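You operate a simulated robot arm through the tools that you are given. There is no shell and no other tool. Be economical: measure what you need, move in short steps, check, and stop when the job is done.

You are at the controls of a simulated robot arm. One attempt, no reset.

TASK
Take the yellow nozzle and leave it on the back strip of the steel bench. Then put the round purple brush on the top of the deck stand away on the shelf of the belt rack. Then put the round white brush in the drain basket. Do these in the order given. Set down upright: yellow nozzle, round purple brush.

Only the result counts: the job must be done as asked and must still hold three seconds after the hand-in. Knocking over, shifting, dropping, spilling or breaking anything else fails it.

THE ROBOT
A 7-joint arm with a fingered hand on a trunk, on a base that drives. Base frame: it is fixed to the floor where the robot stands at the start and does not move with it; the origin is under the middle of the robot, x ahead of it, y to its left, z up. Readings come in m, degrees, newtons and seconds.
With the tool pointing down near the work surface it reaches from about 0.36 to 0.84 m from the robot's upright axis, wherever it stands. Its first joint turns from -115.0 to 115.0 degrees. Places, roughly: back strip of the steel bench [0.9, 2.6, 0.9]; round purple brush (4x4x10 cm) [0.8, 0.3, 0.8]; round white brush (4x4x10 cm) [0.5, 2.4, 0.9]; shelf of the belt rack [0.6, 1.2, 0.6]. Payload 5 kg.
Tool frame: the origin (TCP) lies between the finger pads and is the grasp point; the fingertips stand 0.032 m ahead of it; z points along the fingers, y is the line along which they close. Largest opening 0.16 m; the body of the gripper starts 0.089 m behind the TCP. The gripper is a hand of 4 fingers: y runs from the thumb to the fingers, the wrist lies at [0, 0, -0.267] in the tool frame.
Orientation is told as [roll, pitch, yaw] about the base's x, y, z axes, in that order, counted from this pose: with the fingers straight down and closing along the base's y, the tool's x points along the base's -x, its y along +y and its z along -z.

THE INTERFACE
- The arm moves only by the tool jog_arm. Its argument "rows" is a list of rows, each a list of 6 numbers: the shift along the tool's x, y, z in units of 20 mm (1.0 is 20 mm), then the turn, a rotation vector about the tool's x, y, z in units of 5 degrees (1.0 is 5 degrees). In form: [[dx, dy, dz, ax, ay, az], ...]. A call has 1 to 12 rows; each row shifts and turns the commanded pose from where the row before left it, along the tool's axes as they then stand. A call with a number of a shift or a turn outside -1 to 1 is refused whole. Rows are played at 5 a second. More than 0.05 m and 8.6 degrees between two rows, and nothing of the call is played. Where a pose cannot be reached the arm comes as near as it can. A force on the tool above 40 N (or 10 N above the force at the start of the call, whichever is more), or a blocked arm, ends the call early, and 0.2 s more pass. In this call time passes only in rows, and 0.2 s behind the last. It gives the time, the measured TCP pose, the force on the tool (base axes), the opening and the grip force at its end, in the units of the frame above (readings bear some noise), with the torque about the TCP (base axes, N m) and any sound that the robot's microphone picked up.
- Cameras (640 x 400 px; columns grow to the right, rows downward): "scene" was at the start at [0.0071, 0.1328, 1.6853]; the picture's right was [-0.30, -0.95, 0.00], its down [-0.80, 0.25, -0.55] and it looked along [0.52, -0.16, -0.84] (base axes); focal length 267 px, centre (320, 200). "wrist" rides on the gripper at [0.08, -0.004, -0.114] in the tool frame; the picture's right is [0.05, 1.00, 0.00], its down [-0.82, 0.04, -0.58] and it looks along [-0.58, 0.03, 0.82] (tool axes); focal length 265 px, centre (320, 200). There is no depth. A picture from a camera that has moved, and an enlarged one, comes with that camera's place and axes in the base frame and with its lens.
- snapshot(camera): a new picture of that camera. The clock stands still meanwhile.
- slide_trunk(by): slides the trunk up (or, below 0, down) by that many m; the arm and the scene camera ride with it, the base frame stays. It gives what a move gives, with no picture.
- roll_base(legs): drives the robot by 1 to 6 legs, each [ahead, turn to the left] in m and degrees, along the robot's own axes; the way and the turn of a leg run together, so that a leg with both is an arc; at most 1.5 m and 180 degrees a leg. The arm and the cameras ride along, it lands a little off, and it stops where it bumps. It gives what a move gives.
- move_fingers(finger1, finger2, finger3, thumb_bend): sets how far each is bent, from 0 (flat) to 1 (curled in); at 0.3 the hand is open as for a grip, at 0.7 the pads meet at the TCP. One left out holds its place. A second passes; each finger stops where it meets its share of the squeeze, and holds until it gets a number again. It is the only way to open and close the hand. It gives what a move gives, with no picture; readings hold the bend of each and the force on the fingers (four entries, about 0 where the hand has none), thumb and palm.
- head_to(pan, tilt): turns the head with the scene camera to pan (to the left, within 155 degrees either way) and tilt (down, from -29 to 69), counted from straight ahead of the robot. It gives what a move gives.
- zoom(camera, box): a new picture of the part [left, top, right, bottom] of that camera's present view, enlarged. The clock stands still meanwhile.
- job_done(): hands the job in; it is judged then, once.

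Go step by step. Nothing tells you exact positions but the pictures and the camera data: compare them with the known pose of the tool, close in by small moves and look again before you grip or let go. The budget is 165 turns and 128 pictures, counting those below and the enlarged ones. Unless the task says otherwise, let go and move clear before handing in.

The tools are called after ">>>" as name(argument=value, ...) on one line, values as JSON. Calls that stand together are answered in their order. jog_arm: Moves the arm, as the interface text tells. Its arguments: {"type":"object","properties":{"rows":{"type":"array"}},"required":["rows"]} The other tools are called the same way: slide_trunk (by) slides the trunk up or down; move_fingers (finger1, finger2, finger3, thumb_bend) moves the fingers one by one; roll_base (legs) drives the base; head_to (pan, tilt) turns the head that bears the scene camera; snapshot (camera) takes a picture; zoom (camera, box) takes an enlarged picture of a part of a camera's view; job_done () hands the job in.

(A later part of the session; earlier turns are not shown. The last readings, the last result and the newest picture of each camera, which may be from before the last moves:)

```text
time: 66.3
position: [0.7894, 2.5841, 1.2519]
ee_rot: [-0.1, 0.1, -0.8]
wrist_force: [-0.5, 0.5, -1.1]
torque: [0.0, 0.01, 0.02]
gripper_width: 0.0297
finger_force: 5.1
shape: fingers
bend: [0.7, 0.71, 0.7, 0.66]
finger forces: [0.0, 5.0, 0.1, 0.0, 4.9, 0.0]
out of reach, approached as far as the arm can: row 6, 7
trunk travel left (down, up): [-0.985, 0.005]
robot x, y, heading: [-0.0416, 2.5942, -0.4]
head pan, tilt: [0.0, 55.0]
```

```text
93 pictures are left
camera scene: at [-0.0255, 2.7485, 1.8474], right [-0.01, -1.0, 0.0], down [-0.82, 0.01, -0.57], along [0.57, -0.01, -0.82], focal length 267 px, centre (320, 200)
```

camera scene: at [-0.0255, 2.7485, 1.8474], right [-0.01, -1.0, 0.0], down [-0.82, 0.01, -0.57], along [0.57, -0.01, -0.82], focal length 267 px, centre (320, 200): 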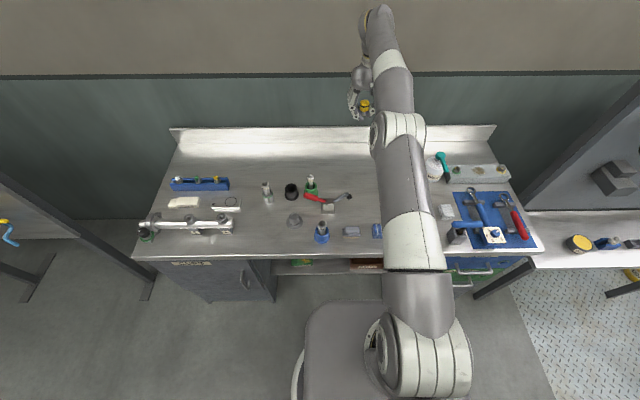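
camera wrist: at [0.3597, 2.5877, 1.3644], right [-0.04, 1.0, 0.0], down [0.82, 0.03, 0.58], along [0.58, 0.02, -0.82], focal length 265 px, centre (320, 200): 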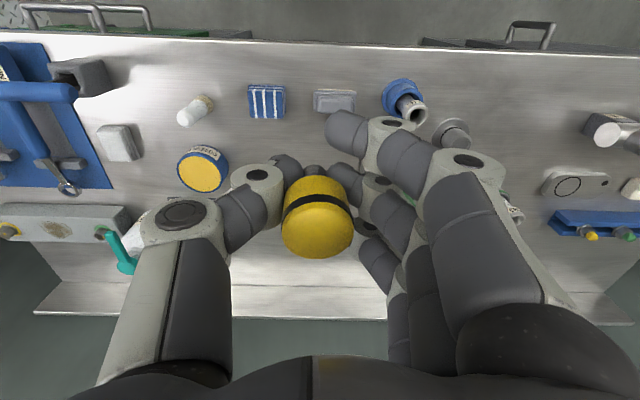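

Reach ends at about 0.83 m. I need the base closer; checking the gap between deck and bench.

>>> head_to(pan=0, tilt=69)

>>> snapshot(camera="scene")

>>> zoom(camera="scene", box=[240, 130, 480, 280])

```text
time: 67.0
position: [0.7901, 2.5828, 1.2516]
ee_rot: [-0.1, 0.0, -0.8]
wrist_force: [-1.0, 0.4, -0.4]
torque: [-0.01, 0.02, 0.01]
gripper_width: 0.0295
finger_force: 5.4
shape: fingers
bend: [0.7, 0.71, 0.7, 0.66]
finger forces: [0.0, 5.0, 0.0, 0.0, 5.0, 0.0]
trunk travel left (down, up): [-0.985, 0.005]
robot x, y, heading: [-0.044, 2.5944, -0.9]
head pan, tilt: [0.0, 68.8]
```

```text
92 pictures are left
camera scene: at [-0.0423, 2.7487, 1.832], right [-0.01, -1.0, 0.0], down [-0.93, 0.01, -0.36], along [0.36, 0.0, -0.93], focal length 267 px, centre (320, 200)
```

scene: 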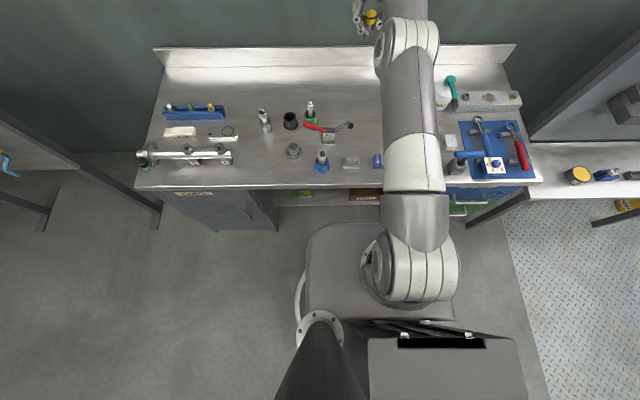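

```text
2.67 times, centred on (360, 205) of scene
camera zoom: at [-0.0423, 2.7487, 1.832], right [-0.01, -1.0, 0.0], down [-0.93, 0.01, -0.36], along [0.36, 0.0, -0.93], focal length 711 px, centre (213, 187)
```

zoom: 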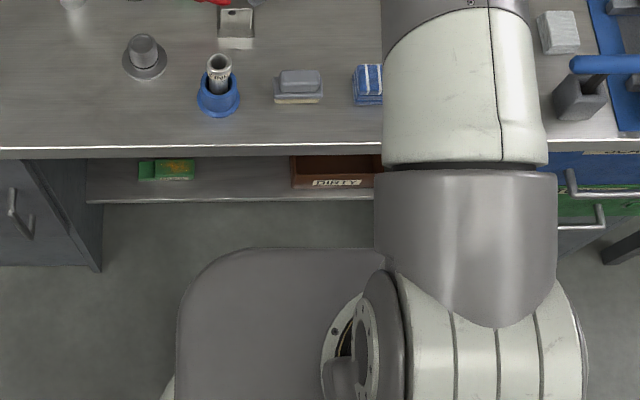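

The plate is actually the arm carriage (high up), so the round base (~0.29 m radius) has room. I'll retract the arm slightly, roll 0.10 m ahead, then check.

>>> jog_arm(rows=[[1, 0, 0, 0, 0, 0], [1, 0, 0, 0, 0, 0], [1, 0, 0, 0, 0, 0], [1, 0, 0, 0, 0, 0]])

>>> roll_base(legs=[[0.1, 1]])

>>> head_to(pan=10, tilt=50)

>>> snapshot(camera="scene")

>>> snapshot(camera="wrist")

```text
time: 68.0
position: [0.7098, 2.5871, 1.2511]
ee_rot: [0.0, 0.0, -0.8]
wrist_force: [-0.5, 0.0, -1.3]
torque: [0.01, 0.02, 0.01]
gripper_width: 0.0294
finger_force: 4.7
shape: fingers
bend: [0.7, 0.71, 0.7, 0.66]
finger forces: [0.1, 5.0, 0.0, 0.0, 4.9, 0.0]
trunk travel left (down, up): [-0.985, 0.005]
robot x, y, heading: [-0.0394, 2.5947, -0.7]
head pan, tilt: [0.0, 68.8]
```

```text
time: 69.2
position: [0.8129, 2.5987, 1.2497]
ee_rot: [0.0, 0.1, 0.1]
wrist_force: [-0.4, -0.5, -0.6]
torque: [-0.01, 0.03, 0.0]
gripper_width: 0.0293
finger_force: 4.3
shape: fingers
bend: [0.7, 0.71, 0.7, 0.66]
finger forces: [0.0, 4.8, 0.0, 0.0, 4.9, 0.0]
trunk travel left (down, up): [-0.985, 0.005]
robot x, y, heading: [0.063, 2.597, 0.3]
head pan, tilt: [0.0, 68.8]
```

```text
time: 70.0
position: [0.8107, 2.5992, 1.2513]
ee_rot: [0.0, 0.1, 0.2]
wrist_force: [-0.1, 0.6, -0.4]
torque: [-0.01, 0.01, 0.02]
gripper_width: 0.0294
finger_force: 5.2
shape: fingers
bend: [0.7, 0.71, 0.7, 0.66]
finger forces: [0.1, 4.9, 0.0, 0.0, 4.9, 0.0]
trunk travel left (down, up): [-0.985, 0.005]
robot x, y, heading: [0.0591, 2.592, 0.2]
head pan, tilt: [10.0, 50.0]
```

```text
90 pictures are left
camera scene: at [0.0752, 2.7618, 1.8539], right [0.18, -0.98, 0.0], down [-0.75, -0.14, -0.64], along [0.63, 0.11, -0.77], focal length 267 px, centre (320, 200)
```

scene: 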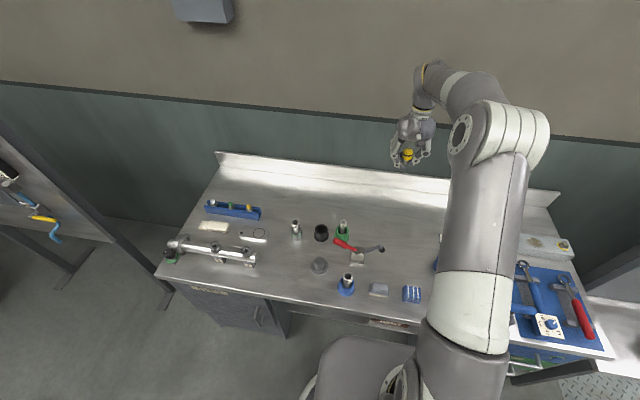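

```text
89 pictures are left
camera wrist: at [0.7309, 2.5953, 1.3649], right [-0.05, 1.0, 0.0], down [0.82, 0.04, 0.58], along [0.58, 0.03, -0.82], focal length 265 px, centre (320, 200)
```

wrist: 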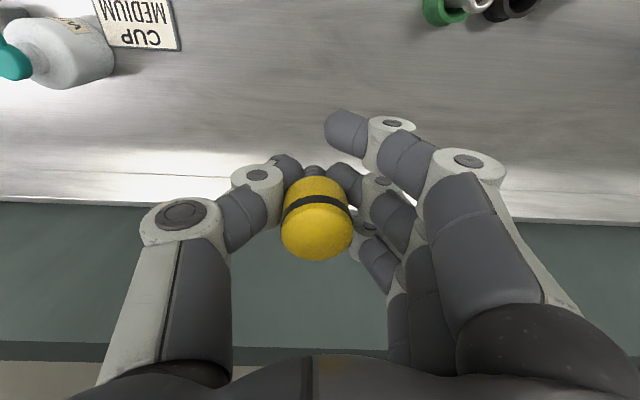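

Backsplash base is at x≈1.0, so the strip centre ≈0.9. I'll extend to x≈0.885, then lower with the trunk.

>>> jog_arm(rows=[[-1, 0, 0, 0, 0, 0], [-1, 0, 0, 0, 0, 0], [-1, 0, 0, 0, 0, 0], [-0.7, 0, 0, 0, 0, 0]])

>>> slide_trunk(by=-0.2)

>>> snapshot(camera="scene")

>>> snapshot(camera="wrist")

```text
time: 71.0
position: [0.8867, 2.6001, 1.2501]
ee_rot: [0.0, 0.1, 0.3]
wrist_force: [0.8, -0.1, -0.6]
torque: [-0.03, 0.07, -0.03]
gripper_width: 0.0295
finger_force: 4.8
shape: fingers
bend: [0.7, 0.71, 0.7, 0.66]
finger forces: [0.1, 4.8, 0.0, 0.0, 4.8, 0.0]
trunk travel left (down, up): [-0.985, 0.005]
robot x, y, heading: [0.0572, 2.5952, 0.2]
head pan, tilt: [10.0, 50.0]
```

```text
time: 73.2
position: [0.8855, 2.6, 1.0504]
ee_rot: [0.0, 0.0, 0.2]
wrist_force: [1.3, 0.0, -0.8]
torque: [0.02, -0.01, 0.02]
gripper_width: 0.0298
finger_force: 5.2
shape: fingers
bend: [0.7, 0.71, 0.7, 0.66]
finger forces: [0.0, 4.8, 0.0, 0.0, 4.8, 0.0]
trunk travel left (down, up): [-0.785, 0.205]
robot x, y, heading: [0.0633, 2.5917, 0.2]
head pan, tilt: [10.0, 50.0]
```

```text
88 pictures are left
camera scene: at [0.0752, 2.7618, 1.654], right [0.18, -0.98, 0.0], down [-0.75, -0.14, -0.64], along [0.63, 0.11, -0.77], focal length 267 px, centre (320, 200)
```

scene: 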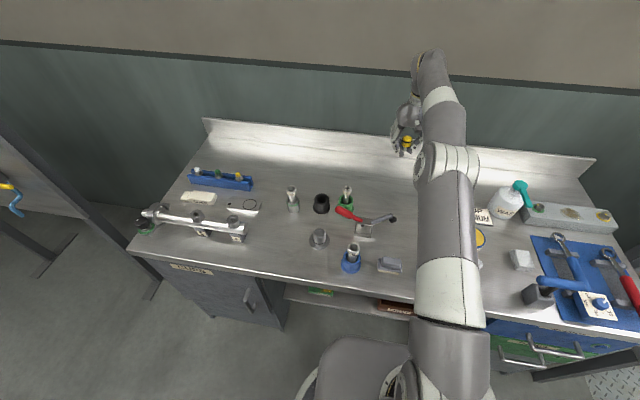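

```text
87 pictures are left
camera wrist: at [0.8055, 2.5959, 1.1639], right [-0.05, 1.0, 0.0], down [0.82, 0.04, 0.58], along [0.58, 0.03, -0.82], focal length 265 px, centre (320, 200)
```

wrist: 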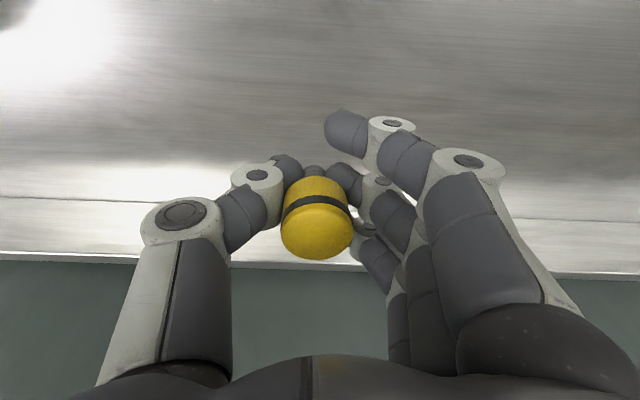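

Over the strip, clear of the backsplash. Lowering gently to find contact.

>>> slide_trunk(by=-0.06)

>>> jog_arm(rows=[[0, 0, 0.5, 0, 0, 0], [0, 0, 0.25, 0, 0, 0]])

>>> snapshot(camera="wrist")

>>> zoom(camera="scene", box=[370, 120, 450, 170])

```text
time: 74.2
position: [0.8859, 2.5991, 0.9904]
ee_rot: [0.0, 0.1, 0.2]
wrist_force: [-0.7, -0.3, -0.8]
torque: [0.0, 0.04, -0.01]
gripper_width: 0.0295
finger_force: 4.5
shape: fingers
bend: [0.7, 0.71, 0.7, 0.66]
finger forces: [0.0, 4.9, 0.1, 0.0, 4.8, 0.1]
trunk travel left (down, up): [-0.725, 0.265]
robot x, y, heading: [0.0624, 2.594, 0.4]
head pan, tilt: [10.0, 50.0]
```

```text
time: 74.8
position: [0.8866, 2.599, 0.9746]
ee_rot: [0.0, 0.0, 0.1]
wrist_force: [0.0, 0.6, 0.2]
torque: [0.04, 0.01, 0.0]
gripper_width: 0.0295
finger_force: 4.5
shape: fingers
bend: [0.7, 0.71, 0.7, 0.66]
finger forces: [0.0, 4.8, 0.0, 0.0, 4.8, 0.0]
trunk travel left (down, up): [-0.725, 0.265]
robot x, y, heading: [0.0567, 2.5945, 0.2]
head pan, tilt: [10.0, 50.0]
```

```text
86 pictures are left
camera wrist: at [0.8056, 2.5958, 1.0886], right [-0.05, 1.0, 0.0], down [0.82, 0.04, 0.58], along [0.58, 0.03, -0.82], focal length 265 px, centre (320, 200)
```

wrist: 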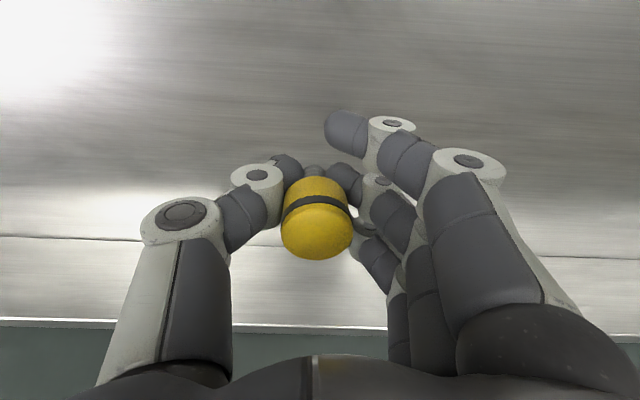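

```text
8.00 times, centred on (410, 145) of scene
camera zoom: at [0.0754, 2.7618, 1.5939], right [0.18, -0.98, 0.0], down [-0.75, -0.14, -0.64], along [0.63, 0.11, -0.77], focal length 2133 px, centre (-400, 640)
```

zoom: 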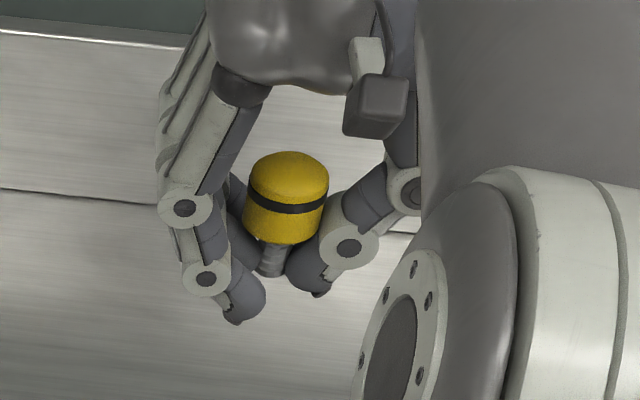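

Nozzle is nearly upright. Continuing down in small steps.

>>> jog_arm(rows=[[0, 0, 0.3, 0, 0, 0], [0, 0, 0.3, 0, 0, 0], [0, 0, 0.2, 0, 0, 0]])

>>> jog_arm(rows=[[0, 0, 0.2, 0, 0, 0]])

>>> jog_arm(rows=[[0, 0, 0.15, 0, 0, 0]])

```text
time: 75.6
position: [0.8865, 2.6, 0.959]
ee_rot: [0.0, 0.0, 0.2]
wrist_force: [0.4, -0.4, -1.1]
torque: [0.01, -0.03, -0.02]
gripper_width: 0.0294
finger_force: 5.2
shape: fingers
bend: [0.7, 0.71, 0.7, 0.66]
finger forces: [0.1, 4.8, 0.0, 0.1, 4.8, 0.1]
trunk travel left (down, up): [-0.725, 0.265]
robot x, y, heading: [0.06, 2.593, 0.3]
head pan, tilt: [10.0, 50.0]
```

```text
time: 76.0
position: [0.8853, 2.6006, 0.9555]
ee_rot: [-0.1, 0.1, 0.1]
wrist_force: [-0.5, -0.1, -0.1]
torque: [-0.02, 0.0, -0.01]
gripper_width: 0.0293
finger_force: 4.9
shape: fingers
bend: [0.7, 0.71, 0.7, 0.66]
finger forces: [0.0, 4.8, 0.1, 0.1, 4.9, 0.1]
trunk travel left (down, up): [-0.725, 0.265]
robot x, y, heading: [0.0573, 2.5936, 0.4]
head pan, tilt: [10.0, 50.0]
```

```text
time: 76.4
position: [0.8865, 2.6006, 0.9512]
ee_rot: [0.0, 0.0, 0.2]
wrist_force: [0.8, 0.2, -1.1]
torque: [0.01, 0.02, 0.01]
gripper_width: 0.0296
finger_force: 4.5
shape: fingers
bend: [0.7, 0.71, 0.7, 0.66]
finger forces: [0.0, 4.8, 0.1, 0.1, 4.8, 0.0]
trunk travel left (down, up): [-0.725, 0.265]
robot x, y, heading: [0.0576, 2.5964, 0.4]
head pan, tilt: [10.0, 50.0]
```

>>> jog_arm(rows=[[0, 0, 0.15, 0, 0, 0]])

>>> jog_arm(rows=[[0, 0, 0.15, 0, 0, 0]])

>>> snapshot(camera="wrist")

>>> zoom(camera="scene", box=[370, 120, 450, 170])

```text
time: 76.8
position: [0.8869, 2.5995, 0.9487]
ee_rot: [0.0, 0.1, 0.0]
wrist_force: [0.0, -0.6, -1.3]
torque: [-0.02, 0.02, 0.02]
gripper_width: 0.0295
finger_force: 4.9
shape: fingers
bend: [0.7, 0.71, 0.7, 0.66]
finger forces: [0.1, 4.9, 0.1, 0.0, 4.8, 0.1]
trunk travel left (down, up): [-0.725, 0.265]
robot x, y, heading: [0.0591, 2.597, 0.1]
head pan, tilt: [10.0, 50.0]
```

```text
time: 77.2
position: [0.8858, 2.6, 0.9459]
ee_rot: [0.1, 0.1, 0.1]
wrist_force: [0.5, 0.0, -1.4]
torque: [0.03, 0.03, 0.0]
gripper_width: 0.0299
finger_force: 4.5
shape: fingers
bend: [0.7, 0.71, 0.7, 0.66]
finger forces: [0.0, 4.9, 0.0, 0.1, 4.8, 0.1]
trunk travel left (down, up): [-0.725, 0.265]
robot x, y, heading: [0.0607, 2.5962, 0.1]
head pan, tilt: [10.0, 50.0]
```

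```text
84 pictures are left
camera wrist: at [0.8056, 2.5959, 1.0591], right [-0.05, 1.0, 0.0], down [0.82, 0.04, 0.58], along [0.58, 0.03, -0.82], focal length 265 px, centre (320, 200)
```

wrist: 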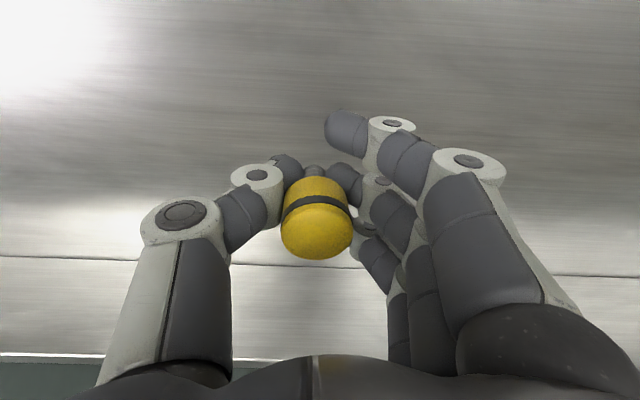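

```text
8.00 times, centred on (410, 145) of scene
camera zoom: at [0.0753, 2.7618, 1.5939], right [0.18, -0.98, 0.0], down [-0.75, -0.14, -0.64], along [0.63, 0.11, -0.77], focal length 2133 px, centre (-400, 640)
```

zoom: 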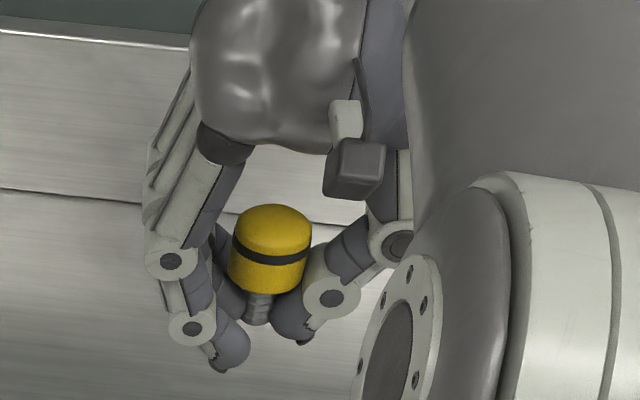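

No contact yet; continuing down in 4–5 mm steps.

>>> jog_arm(rows=[[0, 0, 0.2, 0, 0, 0]])

>>> jog_arm(rows=[[0, 0, 0.2, 0, 0, 0]])

>>> jog_arm(rows=[[0, 0, 0.2, 0, 0, 0]])

>>> jog_arm(rows=[[0, 0, 0.2, 0, 0, 0]])

>>> zoom(camera="scene", box=[360, 120, 440, 170])

```text
time: 77.6
position: [0.8858, 2.6004, 0.9411]
ee_rot: [0.0, 0.0, 0.2]
wrist_force: [-0.2, -0.2, -0.4]
torque: [0.0, 0.02, 0.01]
gripper_width: 0.0295
finger_force: 4.8
shape: fingers
bend: [0.7, 0.71, 0.7, 0.66]
finger forces: [0.0, 4.8, 0.0, 0.0, 4.8, 0.0]
trunk travel left (down, up): [-0.725, 0.265]
robot x, y, heading: [0.0574, 2.5938, -0.1]
head pan, tilt: [10.0, 50.0]
```

```text
time: 78.0
position: [0.8859, 2.6005, 0.9381]
ee_rot: [0.0, 0.0, 0.2]
wrist_force: [0.2, 0.0, -0.3]
torque: [-0.02, 0.02, 0.01]
gripper_width: 0.0296
finger_force: 5.0
shape: fingers
bend: [0.7, 0.71, 0.7, 0.66]
finger forces: [0.1, 4.8, 0.0, 0.0, 4.8, 0.1]
trunk travel left (down, up): [-0.725, 0.265]
robot x, y, heading: [0.0603, 2.5963, 0.3]
head pan, tilt: [10.0, 50.0]
```

```text
time: 78.4
position: [0.8852, 2.6002, 0.9336]
ee_rot: [0.0, 0.0, 0.2]
wrist_force: [0.2, -0.6, -0.5]
torque: [-0.02, 0.01, 0.0]
gripper_width: 0.0296
finger_force: 4.6
shape: fingers
bend: [0.7, 0.71, 0.7, 0.66]
finger forces: [0.0, 4.8, 0.0, 0.0, 4.8, 0.1]
trunk travel left (down, up): [-0.725, 0.265]
robot x, y, heading: [0.0578, 2.5955, 0.3]
head pan, tilt: [10.0, 50.0]
```

```text
time: 78.8
position: [0.8858, 2.5993, 0.9314]
ee_rot: [0.0, 0.0, 0.2]
wrist_force: [1.4, 0.2, 0.0]
torque: [-0.01, 0.02, -0.02]
gripper_width: 0.0296
finger_force: 4.4
shape: fingers
bend: [0.7, 0.71, 0.7, 0.66]
finger forces: [0.0, 4.8, 0.1, 0.0, 4.8, 0.1]
trunk travel left (down, up): [-0.725, 0.265]
robot x, y, heading: [0.0569, 2.5929, 0.1]
head pan, tilt: [10.0, 50.0]
```

```text
8.00 times, centred on (400, 145) of scene
camera zoom: at [0.0753, 2.7618, 1.5939], right [0.18, -0.98, 0.0], down [-0.75, -0.14, -0.64], along [0.63, 0.11, -0.77], focal length 2133 px, centre (-320, 640)
```

zoom: 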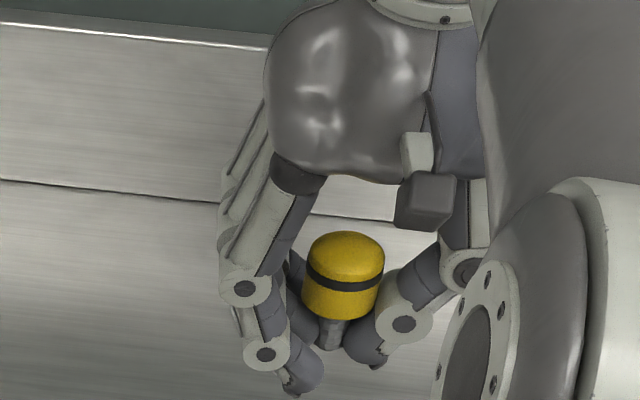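

Still free. Continuing.

>>> jog_arm(rows=[[0, 0, 0.2, 0, 0, 0]])

>>> jog_arm(rows=[[0, 0, 0.2, 0, 0, 0]])

>>> jog_arm(rows=[[0, 0, 0.2, 0, 0, 0]])

>>> jog_arm(rows=[[0, 0, 0.2, 0, 0, 0]])

>>> zoom(camera="scene", box=[360, 120, 440, 170])

```text
time: 79.2
position: [0.8857, 2.5994, 0.9247]
ee_rot: [0.0, 0.0, 0.1]
wrist_force: [0.4, 0.2, -1.3]
torque: [0.01, 0.03, 0.02]
gripper_width: 0.0295
finger_force: 4.7
shape: fingers
bend: [0.7, 0.71, 0.7, 0.66]
finger forces: [0.1, 4.8, 0.1, 0.0, 4.9, 0.1]
trunk travel left (down, up): [-0.725, 0.265]
robot x, y, heading: [0.0631, 2.5924, 0.3]
head pan, tilt: [10.0, 50.0]
```

```text
time: 79.6
position: [0.885, 2.6, 0.9221]
ee_rot: [0.0, 0.0, 0.1]
wrist_force: [0.0, 0.4, -0.1]
torque: [0.01, -0.01, -0.01]
gripper_width: 0.0295
finger_force: 5.0
shape: fingers
bend: [0.7, 0.71, 0.7, 0.66]
finger forces: [0.0, 4.8, 0.1, 0.0, 4.8, 0.0]
trunk travel left (down, up): [-0.725, 0.265]
robot x, y, heading: [0.0607, 2.5972, 0.3]
head pan, tilt: [10.0, 50.0]
```

```text
time: 80.0
position: [0.8866, 2.598, 0.9177]
ee_rot: [-0.1, 0.0, 0.2]
wrist_force: [-0.5, -0.5, -0.5]
torque: [-0.01, -0.02, -0.01]
gripper_width: 0.0295
finger_force: 5.1
shape: fingers
bend: [0.7, 0.71, 0.7, 0.66]
finger forces: [0.1, 4.7, 0.0, 0.1, 4.8, 0.0]
trunk travel left (down, up): [-0.725, 0.265]
robot x, y, heading: [0.0576, 2.5945, 0.3]
head pan, tilt: [10.0, 50.0]
```

```text
time: 80.4
position: [0.8868, 2.5986, 0.9139]
ee_rot: [0.0, 0.1, 0.2]
wrist_force: [0.6, 0.1, -0.8]
torque: [0.04, 0.01, 0.02]
gripper_width: 0.0295
finger_force: 5.0
shape: fingers
bend: [0.7, 0.71, 0.7, 0.66]
finger forces: [0.0, 4.8, 0.0, 0.0, 4.8, 0.1]
trunk travel left (down, up): [-0.725, 0.265]
robot x, y, heading: [0.0572, 2.5973, 0.2]
head pan, tilt: [10.0, 50.0]
```

```text
8.00 times, centred on (400, 145) of scene
camera zoom: at [0.0753, 2.7618, 1.5939], right [0.18, -0.98, 0.0], down [-0.75, -0.14, -0.64], along [0.63, 0.11, -0.77], focal length 2133 px, centre (-320, 640)
```

zoom: 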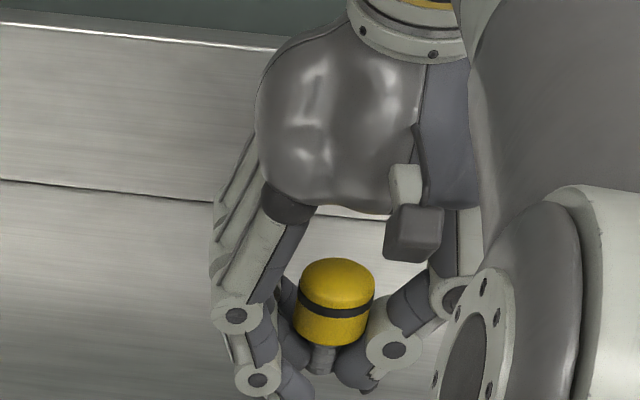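

>>> jog_arm(rows=[[0, 0, 0.2, 0, 0, 0]])

>>> jog_arm(rows=[[0, 0, 0.2, 0, 0, 0]])

>>> jog_arm(rows=[[0, 0, 0.15, 0, 0, 0]])

>>> jog_arm(rows=[[0, 0, 0.15, 0, 0, 0]])

>>> snapshot(camera="wrist")

>>> zoom(camera="scene", box=[360, 140, 440, 190])

```text
time: 80.8
position: [0.8855, 2.6008, 0.9092]
ee_rot: [0.0, 0.1, 0.2]
wrist_force: [-0.1, 0.4, -0.6]
torque: [-0.03, -0.03, 0.0]
gripper_width: 0.0295
finger_force: 4.5
shape: fingers
bend: [0.7, 0.71, 0.7, 0.66]
finger forces: [0.0, 4.9, 0.1, 0.0, 4.8, 0.0]
trunk travel left (down, up): [-0.725, 0.265]
robot x, y, heading: [0.064, 2.5953, 0.4]
head pan, tilt: [10.0, 50.0]
```

```text
time: 81.2
position: [0.8866, 2.599, 0.9054]
ee_rot: [0.0, 0.0, 0.2]
wrist_force: [0.4, 0.3, 0.0]
torque: [0.01, -0.01, 0.0]
gripper_width: 0.0294
finger_force: 4.7
shape: fingers
bend: [0.7, 0.71, 0.7, 0.66]
finger forces: [0.0, 4.8, 0.0, 0.1, 4.7, 0.0]
trunk travel left (down, up): [-0.725, 0.265]
robot x, y, heading: [0.059, 2.5952, 0.4]
head pan, tilt: [10.0, 50.0]
```

```text
time: 81.6
position: [0.8848, 2.5991, 0.9029]
ee_rot: [0.0, 0.1, 0.2]
wrist_force: [-0.3, 0.3, -0.6]
torque: [0.0, 0.02, -0.02]
gripper_width: 0.0293
finger_force: 5.0
shape: fingers
bend: [0.7, 0.71, 0.7, 0.66]
finger forces: [0.0, 4.9, 0.0, 0.1, 4.8, 0.1]
trunk travel left (down, up): [-0.725, 0.265]
robot x, y, heading: [0.0609, 2.5933, 0.3]
head pan, tilt: [10.0, 50.0]
```

```text
time: 82.0
position: [0.8857, 2.5988, 0.8995]
ee_rot: [-0.1, 0.0, 0.2]
wrist_force: [0.0, -0.1, -0.6]
torque: [0.02, -0.01, 0.03]
gripper_width: 0.0295
finger_force: 4.7
shape: fingers
bend: [0.7, 0.71, 0.7, 0.66]
finger forces: [0.1, 4.8, 0.0, 0.1, 4.9, 0.0]
trunk travel left (down, up): [-0.725, 0.265]
robot x, y, heading: [0.0591, 2.5932, 0.3]
head pan, tilt: [10.0, 50.0]
```

```text
80 pictures are left
camera wrist: at [0.8051, 2.5955, 1.0135], right [-0.05, 1.0, 0.0], down [0.82, 0.04, 0.58], along [0.58, 0.03, -0.82], focal length 265 px, centre (320, 200)
```

wrist: 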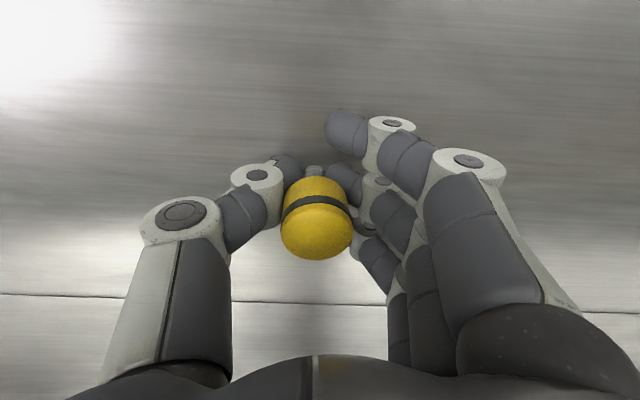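

```text
8.00 times, centred on (400, 165) of scene
camera zoom: at [0.0753, 2.7618, 1.5939], right [0.18, -0.98, 0.0], down [-0.75, -0.14, -0.64], along [0.63, 0.11, -0.77], focal length 2133 px, centre (-320, 480)
```

zoom: 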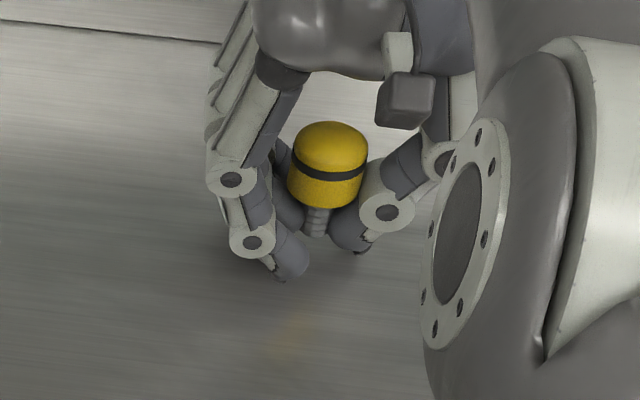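

The reflection suggests roughly 2.5 cm left. Continuing.

>>> jog_arm(rows=[[0, 0, 0.25, 0, 0, 0], [0, 0, 0.25, 0, 0, 0]])

>>> jog_arm(rows=[[0, 0, 0.2, 0, 0, 0]])

>>> jog_arm(rows=[[0, 0, 0.15, 0, 0, 0]])

>>> jog_arm(rows=[[0, 0, 0.15, 0, 0, 0]])

>>> zoom(camera="scene", box=[360, 140, 440, 190])

>>> snapshot(camera="wrist")

```text
time: 82.6
position: [0.8854, 2.5973, 0.8962]
ee_rot: [-0.2, -0.5, 0.1]
wrist_force: [-2.5, -2.8, 21.4]
torque: [-0.68, 0.18, -0.06]
gripper_width: 0.0293
finger_force: 18.2
shape: fingers
bend: [0.7, 0.71, 0.7, 0.68]
finger forces: [0.0, 6.1, 0.0, 0.0, 29.5, 0.0]
trunk travel left (down, up): [-0.725, 0.265]
robot x, y, heading: [0.0589, 2.5962, 0.6]
head pan, tilt: [10.0, 50.0]
```

```text
time: 83.1
position: [0.8871, 2.5972, 0.895]
ee_rot: [-0.2, -0.9, 0.0]
wrist_force: [1.7, 1.0, 16.0]
torque: [-0.44, 0.07, 0.06]
gripper_width: 0.0287
finger_force: 15.4
shape: fingers
bend: [0.7, 0.71, 0.7, 0.67]
finger forces: [0.0, 6.7, 0.0, 0.0, 24.1, 0.0]
trunk travel left (down, up): [-0.725, 0.265]
robot x, y, heading: [0.062, 2.5933, 0.3]
head pan, tilt: [10.0, 50.0]
stopped in row 1: the force on the tool passed its limit (the readings are from after the stop); the commanded pose is now the measured one
```

```text
time: 83.5
position: [0.8875, 2.596, 0.8945]
ee_rot: [-0.2, -1.1, 0.2]
wrist_force: [4.5, -2.7, 37.7]
torque: [-0.99, 0.08, 0.11]
gripper_width: 0.0281
finger_force: 26.0
shape: fingers
bend: [0.7, 0.71, 0.7, 0.69]
finger forces: [0.0, 7.3, 0.0, 0.1, 45.1, 0.1]
trunk travel left (down, up): [-0.725, 0.265]
robot x, y, heading: [0.0607, 2.5946, 0.2]
head pan, tilt: [10.0, 50.0]
```

```text
time: 83.9
position: [0.8904, 2.5966, 0.8967]
ee_rot: [-0.4, -1.5, 0.1]
wrist_force: [0.3, 0.6, 19.5]
torque: [-0.45, 0.13, 0.02]
gripper_width: 0.0282
finger_force: 16.2
shape: fingers
bend: [0.7, 0.71, 0.7, 0.68]
finger forces: [0.0, 6.8, 0.0, 0.0, 26.3, 0.1]
trunk travel left (down, up): [-0.725, 0.265]
robot x, y, heading: [0.0584, 2.5888, 0.4]
head pan, tilt: [10.0, 50.0]
stopped in row 1: the force on the tool passed its limit (the readings are from after the stop); the commanded pose is now the measured one
```

```text
8.00 times, centred on (400, 165) of scene
camera zoom: at [0.073, 2.762, 1.5935], right [0.18, -0.98, 0.0], down [-0.75, -0.14, -0.64], along [0.63, 0.11, -0.77], focal length 2133 px, centre (-320, 480)
```

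zoom: 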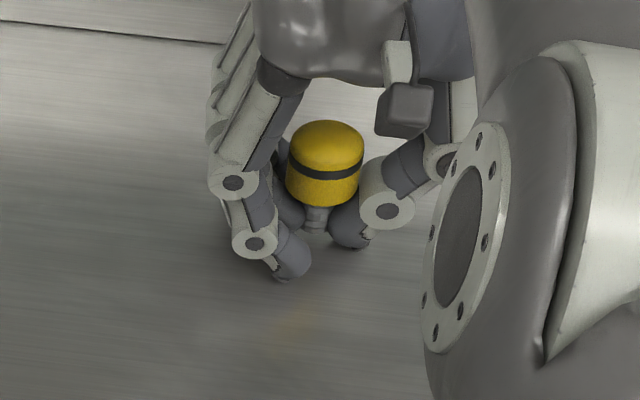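

```text
77 pictures are left
camera wrist: at [0.8075, 2.5931, 1.0067], right [-0.05, 1.0, -0.01], down [0.8, 0.05, 0.6], along [0.6, 0.03, -0.8], focal length 265 px, centre (320, 200)
```

wrist: 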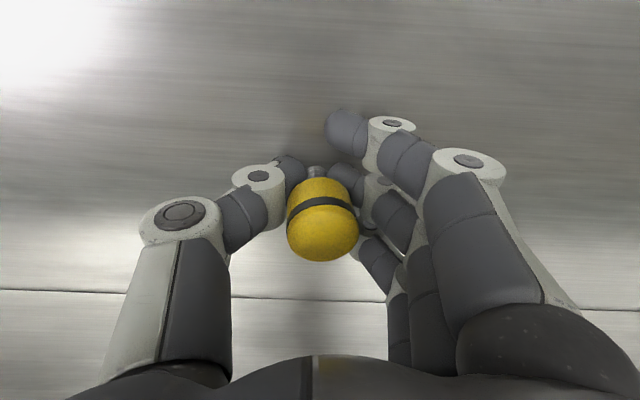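

Contact at TCP z≈0.897 (surface ≈0.85). I'll relieve the force slightly and level the tool.

>>> jog_arm(rows=[[0, 0, -0.12, 0, 0, 0]])

>>> zoom(camera="wrist", box=[220, 120, 420, 280])

```text
time: 84.3
position: [0.8899, 2.5964, 0.8959]
ee_rot: [-0.3, -1.3, 0.0]
wrist_force: [5.5, 1.0, 17.0]
torque: [-0.39, -0.08, 0.15]
gripper_width: 0.0282
finger_force: 15.1
shape: fingers
bend: [0.7, 0.71, 0.7, 0.68]
finger forces: [0.1, 6.4, 0.0, 0.1, 23.7, 0.1]
trunk travel left (down, up): [-0.725, 0.265]
robot x, y, heading: [0.0601, 2.5961, 0.3]
head pan, tilt: [10.0, 50.0]
```

```text
2.50 times, centred on (320, 200) of wrist
camera zoom: at [0.8079, 2.5931, 1.0071], right [-0.05, 1.0, -0.01], down [0.8, 0.05, 0.6], along [0.6, 0.03, -0.8], focal length 664 px, centre (320, 200)
```

zoom: 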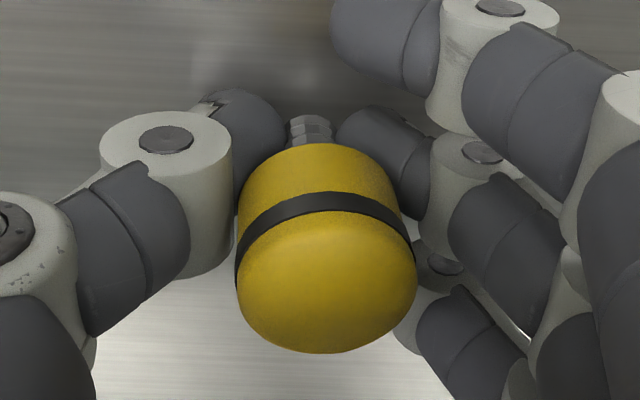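

>>> jog_arm(rows=[[0, 0, -0.12, 0, 0.1, 0]])

>>> jog_arm(rows=[[0, 0, -0.1, 0, 0.1, 0]])

```text
time: 84.7
position: [0.8898, 2.5964, 0.8966]
ee_rot: [-0.2, -0.6, 0.1]
wrist_force: [2.5, 1.0, 10.0]
torque: [-0.28, -0.06, 0.04]
gripper_width: 0.0286
finger_force: 11.0
shape: fingers
bend: [0.7, 0.71, 0.7, 0.67]
finger forces: [0.1, 5.7, 0.0, 0.0, 16.7, 0.0]
trunk travel left (down, up): [-0.725, 0.265]
robot x, y, heading: [0.0596, 2.589, 0.3]
head pan, tilt: [10.0, 50.0]
```

```text
time: 85.1
position: [0.8889, 2.5977, 0.8966]
ee_rot: [-0.2, 0.0, 0.2]
wrist_force: [-0.6, 0.3, 1.9]
torque: [-0.01, -0.02, 0.01]
gripper_width: 0.029
finger_force: 5.6
shape: fingers
bend: [0.7, 0.71, 0.7, 0.67]
finger forces: [0.0, 5.1, 0.0, 0.0, 7.2, 0.0]
trunk travel left (down, up): [-0.725, 0.265]
robot x, y, heading: [0.0602, 2.5953, 0.4]
head pan, tilt: [10.0, 50.0]
```

Force is nearly nil and the tool is level; the nozzle sits on the bench. Opening both sides gently.

>>> move_fingers(finger1=0.66, finger2=0.67, finger3=0.66, thumb_bend=0.63)

>>> snapshot(camera="wrist")

>>> zoom(camera="scene", box=[360, 140, 440, 190])

```text
time: 86.1
position: [0.8901, 2.5964, 0.8978]
ee_rot: [-0.3, -0.1, 0.1]
wrist_force: [-0.5, 2.1, 0.8]
torque: [-0.08, -0.01, 0.01]
gripper_width: 0.0368
finger_force: 0.2
shape: fingers
bend: [0.66, 0.67, 0.66, 0.63]
finger forces: [0.0, 0.1, 0.0, 0.0, 1.3, 0.0]
trunk travel left (down, up): [-0.725, 0.265]
robot x, y, heading: [0.0627, 2.5972, 0.1]
head pan, tilt: [10.0, 50.0]
```

```text
75 pictures are left
camera wrist: at [0.8098, 2.5928, 1.0112], right [-0.05, 1.0, 0.0], down [0.81, 0.05, 0.58], along [0.58, 0.03, -0.82], focal length 265 px, centre (320, 200)
```

wrist: 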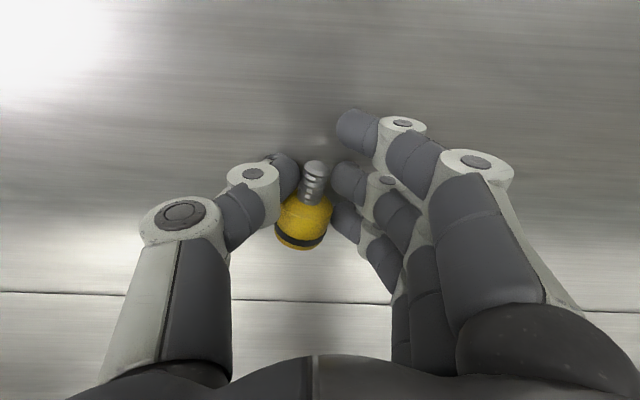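

```text
8.00 times, centred on (400, 165) of scene
camera zoom: at [0.0753, 2.7619, 1.5939], right [0.18, -0.98, 0.0], down [-0.75, -0.14, -0.64], along [0.63, 0.11, -0.77], focal length 2133 px, centre (-320, 480)
```

zoom: 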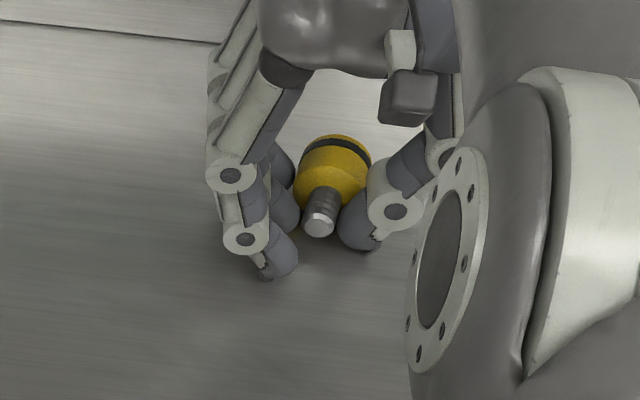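

The nozzle tipped over backwards when released (head away, stem toward the robot). I'll look closely before re-grasping it.

>>> zoom(camera="wrist", box=[220, 120, 420, 280])

>>> move_fingers(finger1=0.6, finger2=0.6, finger3=0.6, thumb_bend=0.57)

>>> zoom(camera="wrist", box=[220, 120, 420, 280])

```text
2.50 times, centred on (320, 200) of wrist
camera zoom: at [0.8098, 2.5928, 1.0112], right [-0.05, 1.0, 0.0], down [0.81, 0.05, 0.58], along [0.58, 0.03, -0.82], focal length 664 px, centre (320, 200)
```

zoom: 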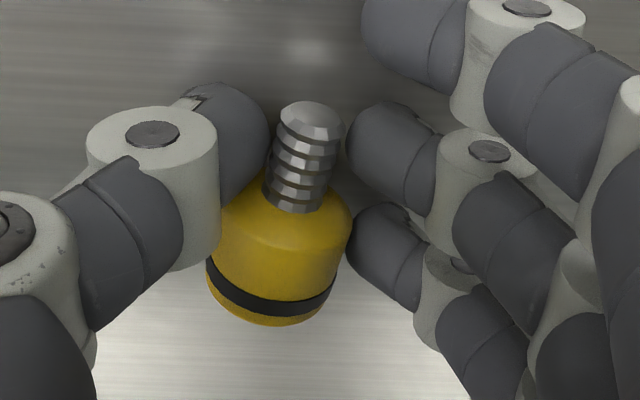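

```text
time: 87.1
position: [0.8916, 2.5963, 0.8992]
ee_rot: [-0.3, -0.3, 0.2]
wrist_force: [5.0, 1.5, 13.7]
torque: [-0.52, -0.12, 0.18]
gripper_width: 0.0572
finger_force: 7.2
shape: fingers
bend: [0.6, 0.6, 0.6, 0.57]
finger forces: [0.0, 0.1, 0.1, 0.0, 14.8, 0.1]
trunk travel left (down, up): [-0.725, 0.265]
robot x, y, heading: [0.0615, 2.5943, 0.4]
head pan, tilt: [10.0, 50.0]
```

```text
2.50 times, centred on (320, 200) of wrist
camera zoom: at [0.8096, 2.593, 1.0129], right [-0.05, 1.0, -0.01], down [0.81, 0.05, 0.58], along [0.58, 0.03, -0.81], focal length 664 px, centre (320, 200)
```

zoom: 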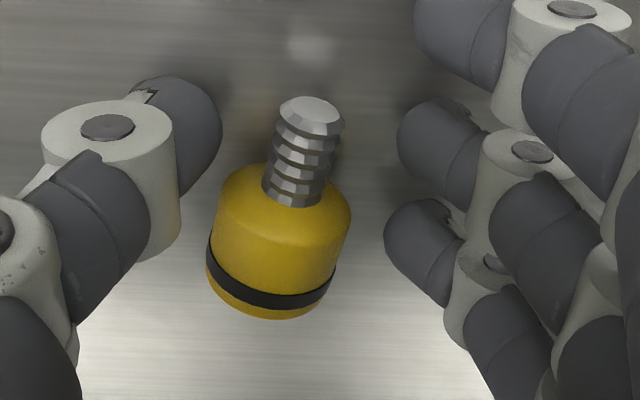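

It lies with stem at x≈0.886–0.91 and head at ≈0.925. I'll raise slightly, grip the stem and drag the nozzle back to a free area where I have room to upright it.

>>> jog_arm(rows=[[-0.2, 0, -0.3, 0, 0, 0]])

>>> move_fingers(finger1=0.68, finger2=0.7, finger3=0.6, thumb_bend=0.67)

>>> zoom(camera="wrist", box=[220, 120, 420, 280])

```text
time: 87.5
position: [0.8943, 2.5969, 0.9012]
ee_rot: [-0.4, 0.1, 0.0]
wrist_force: [-0.1, 0.2, -0.1]
torque: [0.02, -0.01, -0.01]
gripper_width: 0.0601
finger_force: 0.1
shape: fingers
bend: [0.6, 0.6, 0.6, 0.56]
finger forces: [0.0, 0.0, 0.0, 0.0, 0.0, 0.0]
trunk travel left (down, up): [-0.725, 0.265]
robot x, y, heading: [0.0607, 2.5916, 0.1]
head pan, tilt: [10.0, 50.0]
```

```text
time: 88.5
position: [0.8951, 2.5959, 0.9042]
ee_rot: [-0.3, -0.1, 0.1]
wrist_force: [-0.3, -0.8, -0.1]
torque: [0.01, 0.0, -0.04]
gripper_width: 0.032
finger_force: 2.0
shape: fingers
bend: [0.68, 0.68, 0.6, 0.66]
finger forces: [0.0, 2.2, 0.1, 0.1, 2.0, 0.1]
trunk travel left (down, up): [-0.725, 0.265]
robot x, y, heading: [0.0635, 2.5916, 0.2]
head pan, tilt: [10.0, 50.0]
```

```text
2.50 times, centred on (320, 200) of wrist
camera zoom: at [0.8136, 2.5933, 1.0172], right [-0.05, 1.0, 0.0], down [0.81, 0.05, 0.58], along [0.58, 0.03, -0.82], focal length 664 px, centre (320, 200)
```

zoom: 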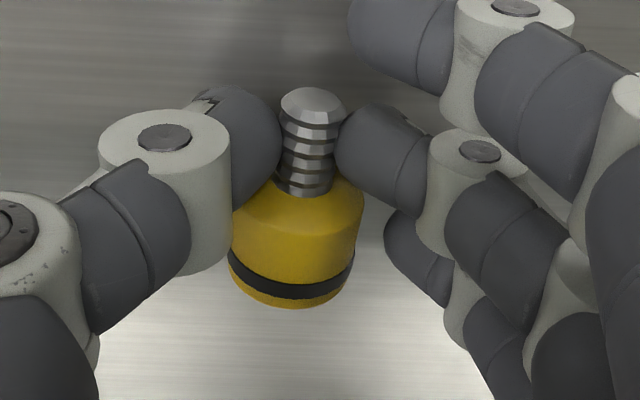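

>>> move_fingers(finger2=0.73, thumb_bend=0.69)

>>> jog_arm(rows=[[0.5, 0, 0, 0, 0, 0], [0.8, -0.4, 0, 0, 0, 0], [0.8, -0.4, 0, 0, 0, 0]])

>>> zoom(camera="wrist", box=[220, 120, 420, 280])

```text
time: 89.5
position: [0.8935, 2.5963, 0.9036]
ee_rot: [-0.2, -0.1, 0.0]
wrist_force: [0.4, 1.0, -0.3]
torque: [0.03, -0.01, 0.02]
gripper_width: 0.0316
finger_force: 6.1
shape: fingers
bend: [0.68, 0.71, 0.6, 0.67]
finger forces: [0.0, 5.8, 0.0, 0.1, 5.6, 0.0]
trunk travel left (down, up): [-0.725, 0.265]
robot x, y, heading: [0.0611, 2.5907, 0.1]
head pan, tilt: [10.0, 50.0]
```

```text
time: 90.3
position: [0.8517, 2.5795, 0.9041]
ee_rot: [-0.2, -0.2, 0.1]
wrist_force: [-0.5, -0.3, 1.1]
torque: [-0.02, -0.01, 0.0]
gripper_width: 0.0318
finger_force: 5.5
shape: fingers
bend: [0.68, 0.71, 0.6, 0.67]
finger forces: [0.0, 5.9, 0.0, 0.1, 5.6, 0.0]
trunk travel left (down, up): [-0.725, 0.265]
robot x, y, heading: [0.0607, 2.5941, 0.0]
head pan, tilt: [10.0, 50.0]
```

```text
2.50 times, centred on (320, 200) of wrist
camera zoom: at [0.772, 2.5767, 1.0171], right [-0.05, 1.0, 0.0], down [0.81, 0.05, 0.58], along [0.58, 0.03, -0.81], focal length 664 px, centre (320, 200)
```

zoom: 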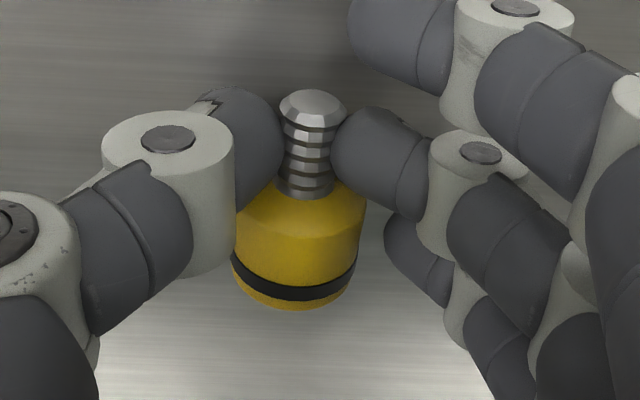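

The drag works. Continue to about (0.75, 2.50).

>>> jog_arm(rows=[[0.8, -0.7, 0, 0, 0, 0], [0.8, -0.7, 0, 0, 0, 0], [0.8, -0.7, 0, 0, 0, 0], [0.8, -0.7, 0, 0, 0, 0], [0.8, -0.7, 0, 0, 0, 0], [0.8, -0.5, 0, 0, 0, 0]])

>>> snapshot(camera="wrist")

>>> snapshot(camera="scene")

```text
time: 91.7
position: [0.7567, 2.4999, 0.9047]
ee_rot: [-0.2, -0.2, 0.1]
wrist_force: [-0.4, -1.1, -0.5]
torque: [0.0, 0.0, -0.03]
gripper_width: 0.0314
finger_force: 5.3
shape: fingers
bend: [0.68, 0.71, 0.6, 0.67]
finger forces: [0.0, 5.7, 0.0, 0.0, 5.5, 0.0]
trunk travel left (down, up): [-0.725, 0.265]
robot x, y, heading: [0.0599, 2.5957, 0.2]
head pan, tilt: [10.0, 50.0]
```

```text
69 pictures are left
camera wrist: at [0.6756, 2.4959, 1.018], right [-0.05, 1.0, 0.0], down [0.81, 0.05, 0.58], along [0.58, 0.03, -0.81], focal length 265 px, centre (320, 200)
```

wrist: 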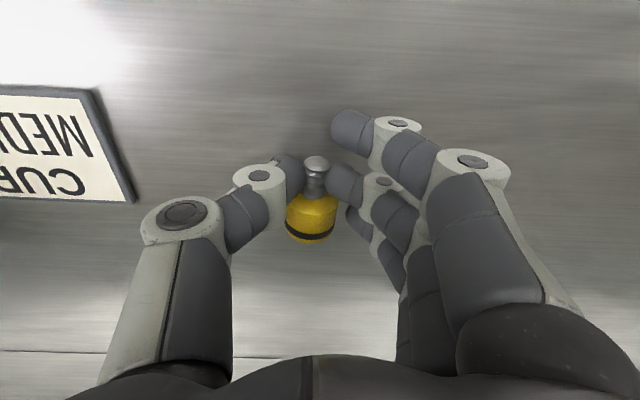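

```text
68 pictures are left
camera scene: at [0.0751, 2.7614, 1.594], right [0.18, -0.98, 0.0], down [-0.75, -0.14, -0.64], along [0.63, 0.11, -0.77], focal length 267 px, centre (320, 200)
```

scene: 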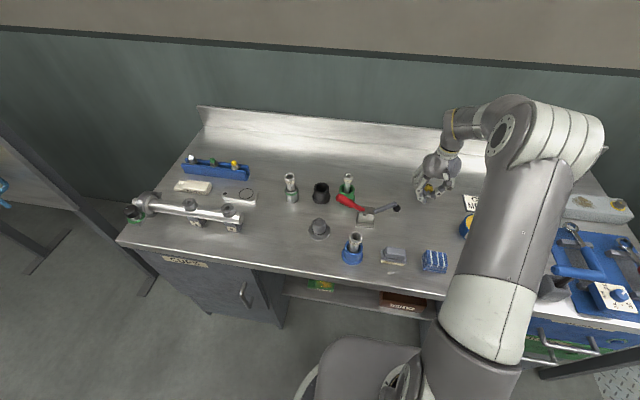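

Clear area here. Releasing the stem, lifting clear, then tilting the hand +30° to re-grasp by the head.

>>> move_fingers(finger1=0.6, finger2=0.61, finger3=0.55, thumb_bend=0.57)

>>> jog_arm(rows=[[0, 0, -1, 0, 0, 0], [0, 0, -1, 0, 0, 0], [0, 0, -1, 0, 0, 0]])

>>> jog_arm(rows=[[-0.5, 0, 0, 0, 1, 0], [-0.5, 0, 0, 0, 1, 0], [-0.5, 0, 0, 0, 1, 0], [-0.5, 0, 0, 0, 1, 0], [0, 0, 0, 0, 1, 0], [0, 0, 0, 0, 1, 0]])

>>> move_fingers(finger1=0.9, finger2=0.5, finger3=0.9, thumb_bend=0.5)

>>> snapshot(camera="wrist")

>>> snapshot(camera="scene")

```text
time: 92.7
position: [0.7558, 2.5, 0.9052]
ee_rot: [-0.2, 0.0, 0.1]
wrist_force: [0.3, -0.4, 0.4]
torque: [0.0, -0.01, 0.04]
gripper_width: 0.0595
finger_force: 0.0
shape: fingers
bend: [0.6, 0.61, 0.55, 0.56]
finger forces: [0.0, 0.1, 0.1, 0.0, 0.0, 0.0]
trunk travel left (down, up): [-0.725, 0.265]
robot x, y, heading: [0.061, 2.5963, -0.0]
head pan, tilt: [10.0, 50.0]
```

```text
time: 93.5
position: [0.7556, 2.5014, 0.9645]
ee_rot: [-0.2, -0.2, 0.2]
wrist_force: [0.5, 0.3, -0.7]
torque: [0.01, -0.01, 0.0]
gripper_width: 0.06
finger_force: 0.1
shape: fingers
bend: [0.6, 0.61, 0.55, 0.56]
finger forces: [0.0, 0.1, 0.0, 0.1, 0.0, 0.1]
trunk travel left (down, up): [-0.725, 0.265]
robot x, y, heading: [0.0624, 2.5897, 0.3]
head pan, tilt: [10.0, 50.0]
```

```text
time: 94.9
position: [0.7775, 2.5303, 0.9428]
ee_rot: [-0.4, 26.8, 0.0]
wrist_force: [-0.5, -1.2, -0.1]
torque: [0.07, -0.05, -0.01]
gripper_width: 0.0601
finger_force: 0.1
shape: fingers
bend: [0.6, 0.61, 0.55, 0.56]
finger forces: [0.0, 0.0, 0.0, 0.1, 0.0, 0.0]
out of reach, approached as far as the arm can: row 5, 6
trunk travel left (down, up): [-0.725, 0.265]
robot x, y, heading: [0.0587, 2.5933, 0.2]
head pan, tilt: [10.0, 50.0]
```

```text
time: 95.9
position: [0.7781, 2.5307, 0.9437]
ee_rot: [-0.3, 26.8, 0.0]
wrist_force: [0.9, -0.9, -0.1]
torque: [0.0, 0.01, -0.01]
gripper_width: 0.046
finger_force: 0.1
shape: fingers
bend: [0.9, 0.5, 0.9, 0.5]
finger forces: [0.0, 0.0, 0.0, 0.1, 0.0, 0.0]
trunk travel left (down, up): [-0.725, 0.265]
robot x, y, heading: [0.0621, 2.5953, 0.1]
head pan, tilt: [10.0, 50.0]
```

```text
67 pictures are left
camera wrist: at [0.7581, 2.5276, 1.0815], right [-0.05, 1.0, 0.02], down [0.99, 0.05, 0.15], along [0.15, 0.03, -0.99], focal length 265 px, centre (320, 200)
```

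wrist: 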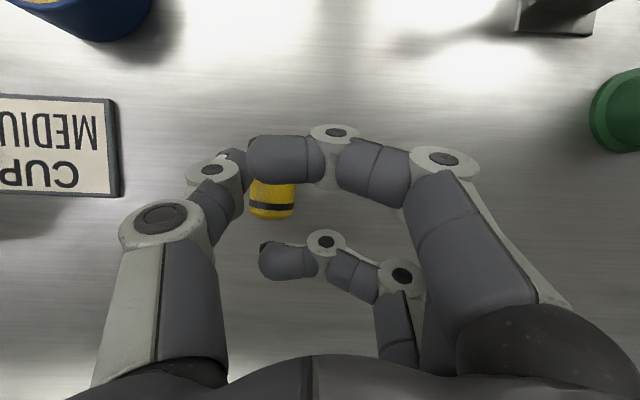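

```text
66 pictures are left
camera scene: at [0.0755, 2.7618, 1.5939], right [0.18, -0.98, 0.0], down [-0.75, -0.14, -0.64], along [0.63, 0.11, -0.77], focal length 267 px, centre (320, 200)
```

scene: 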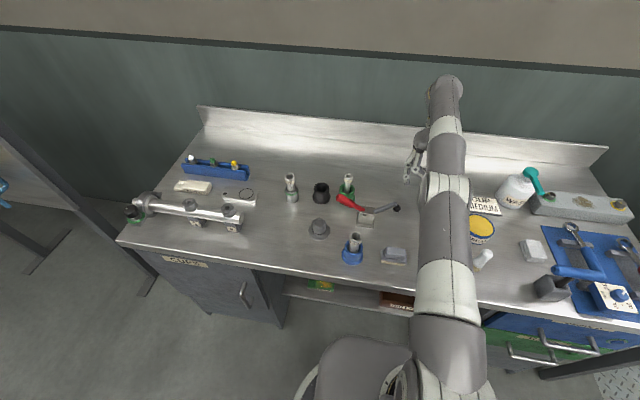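

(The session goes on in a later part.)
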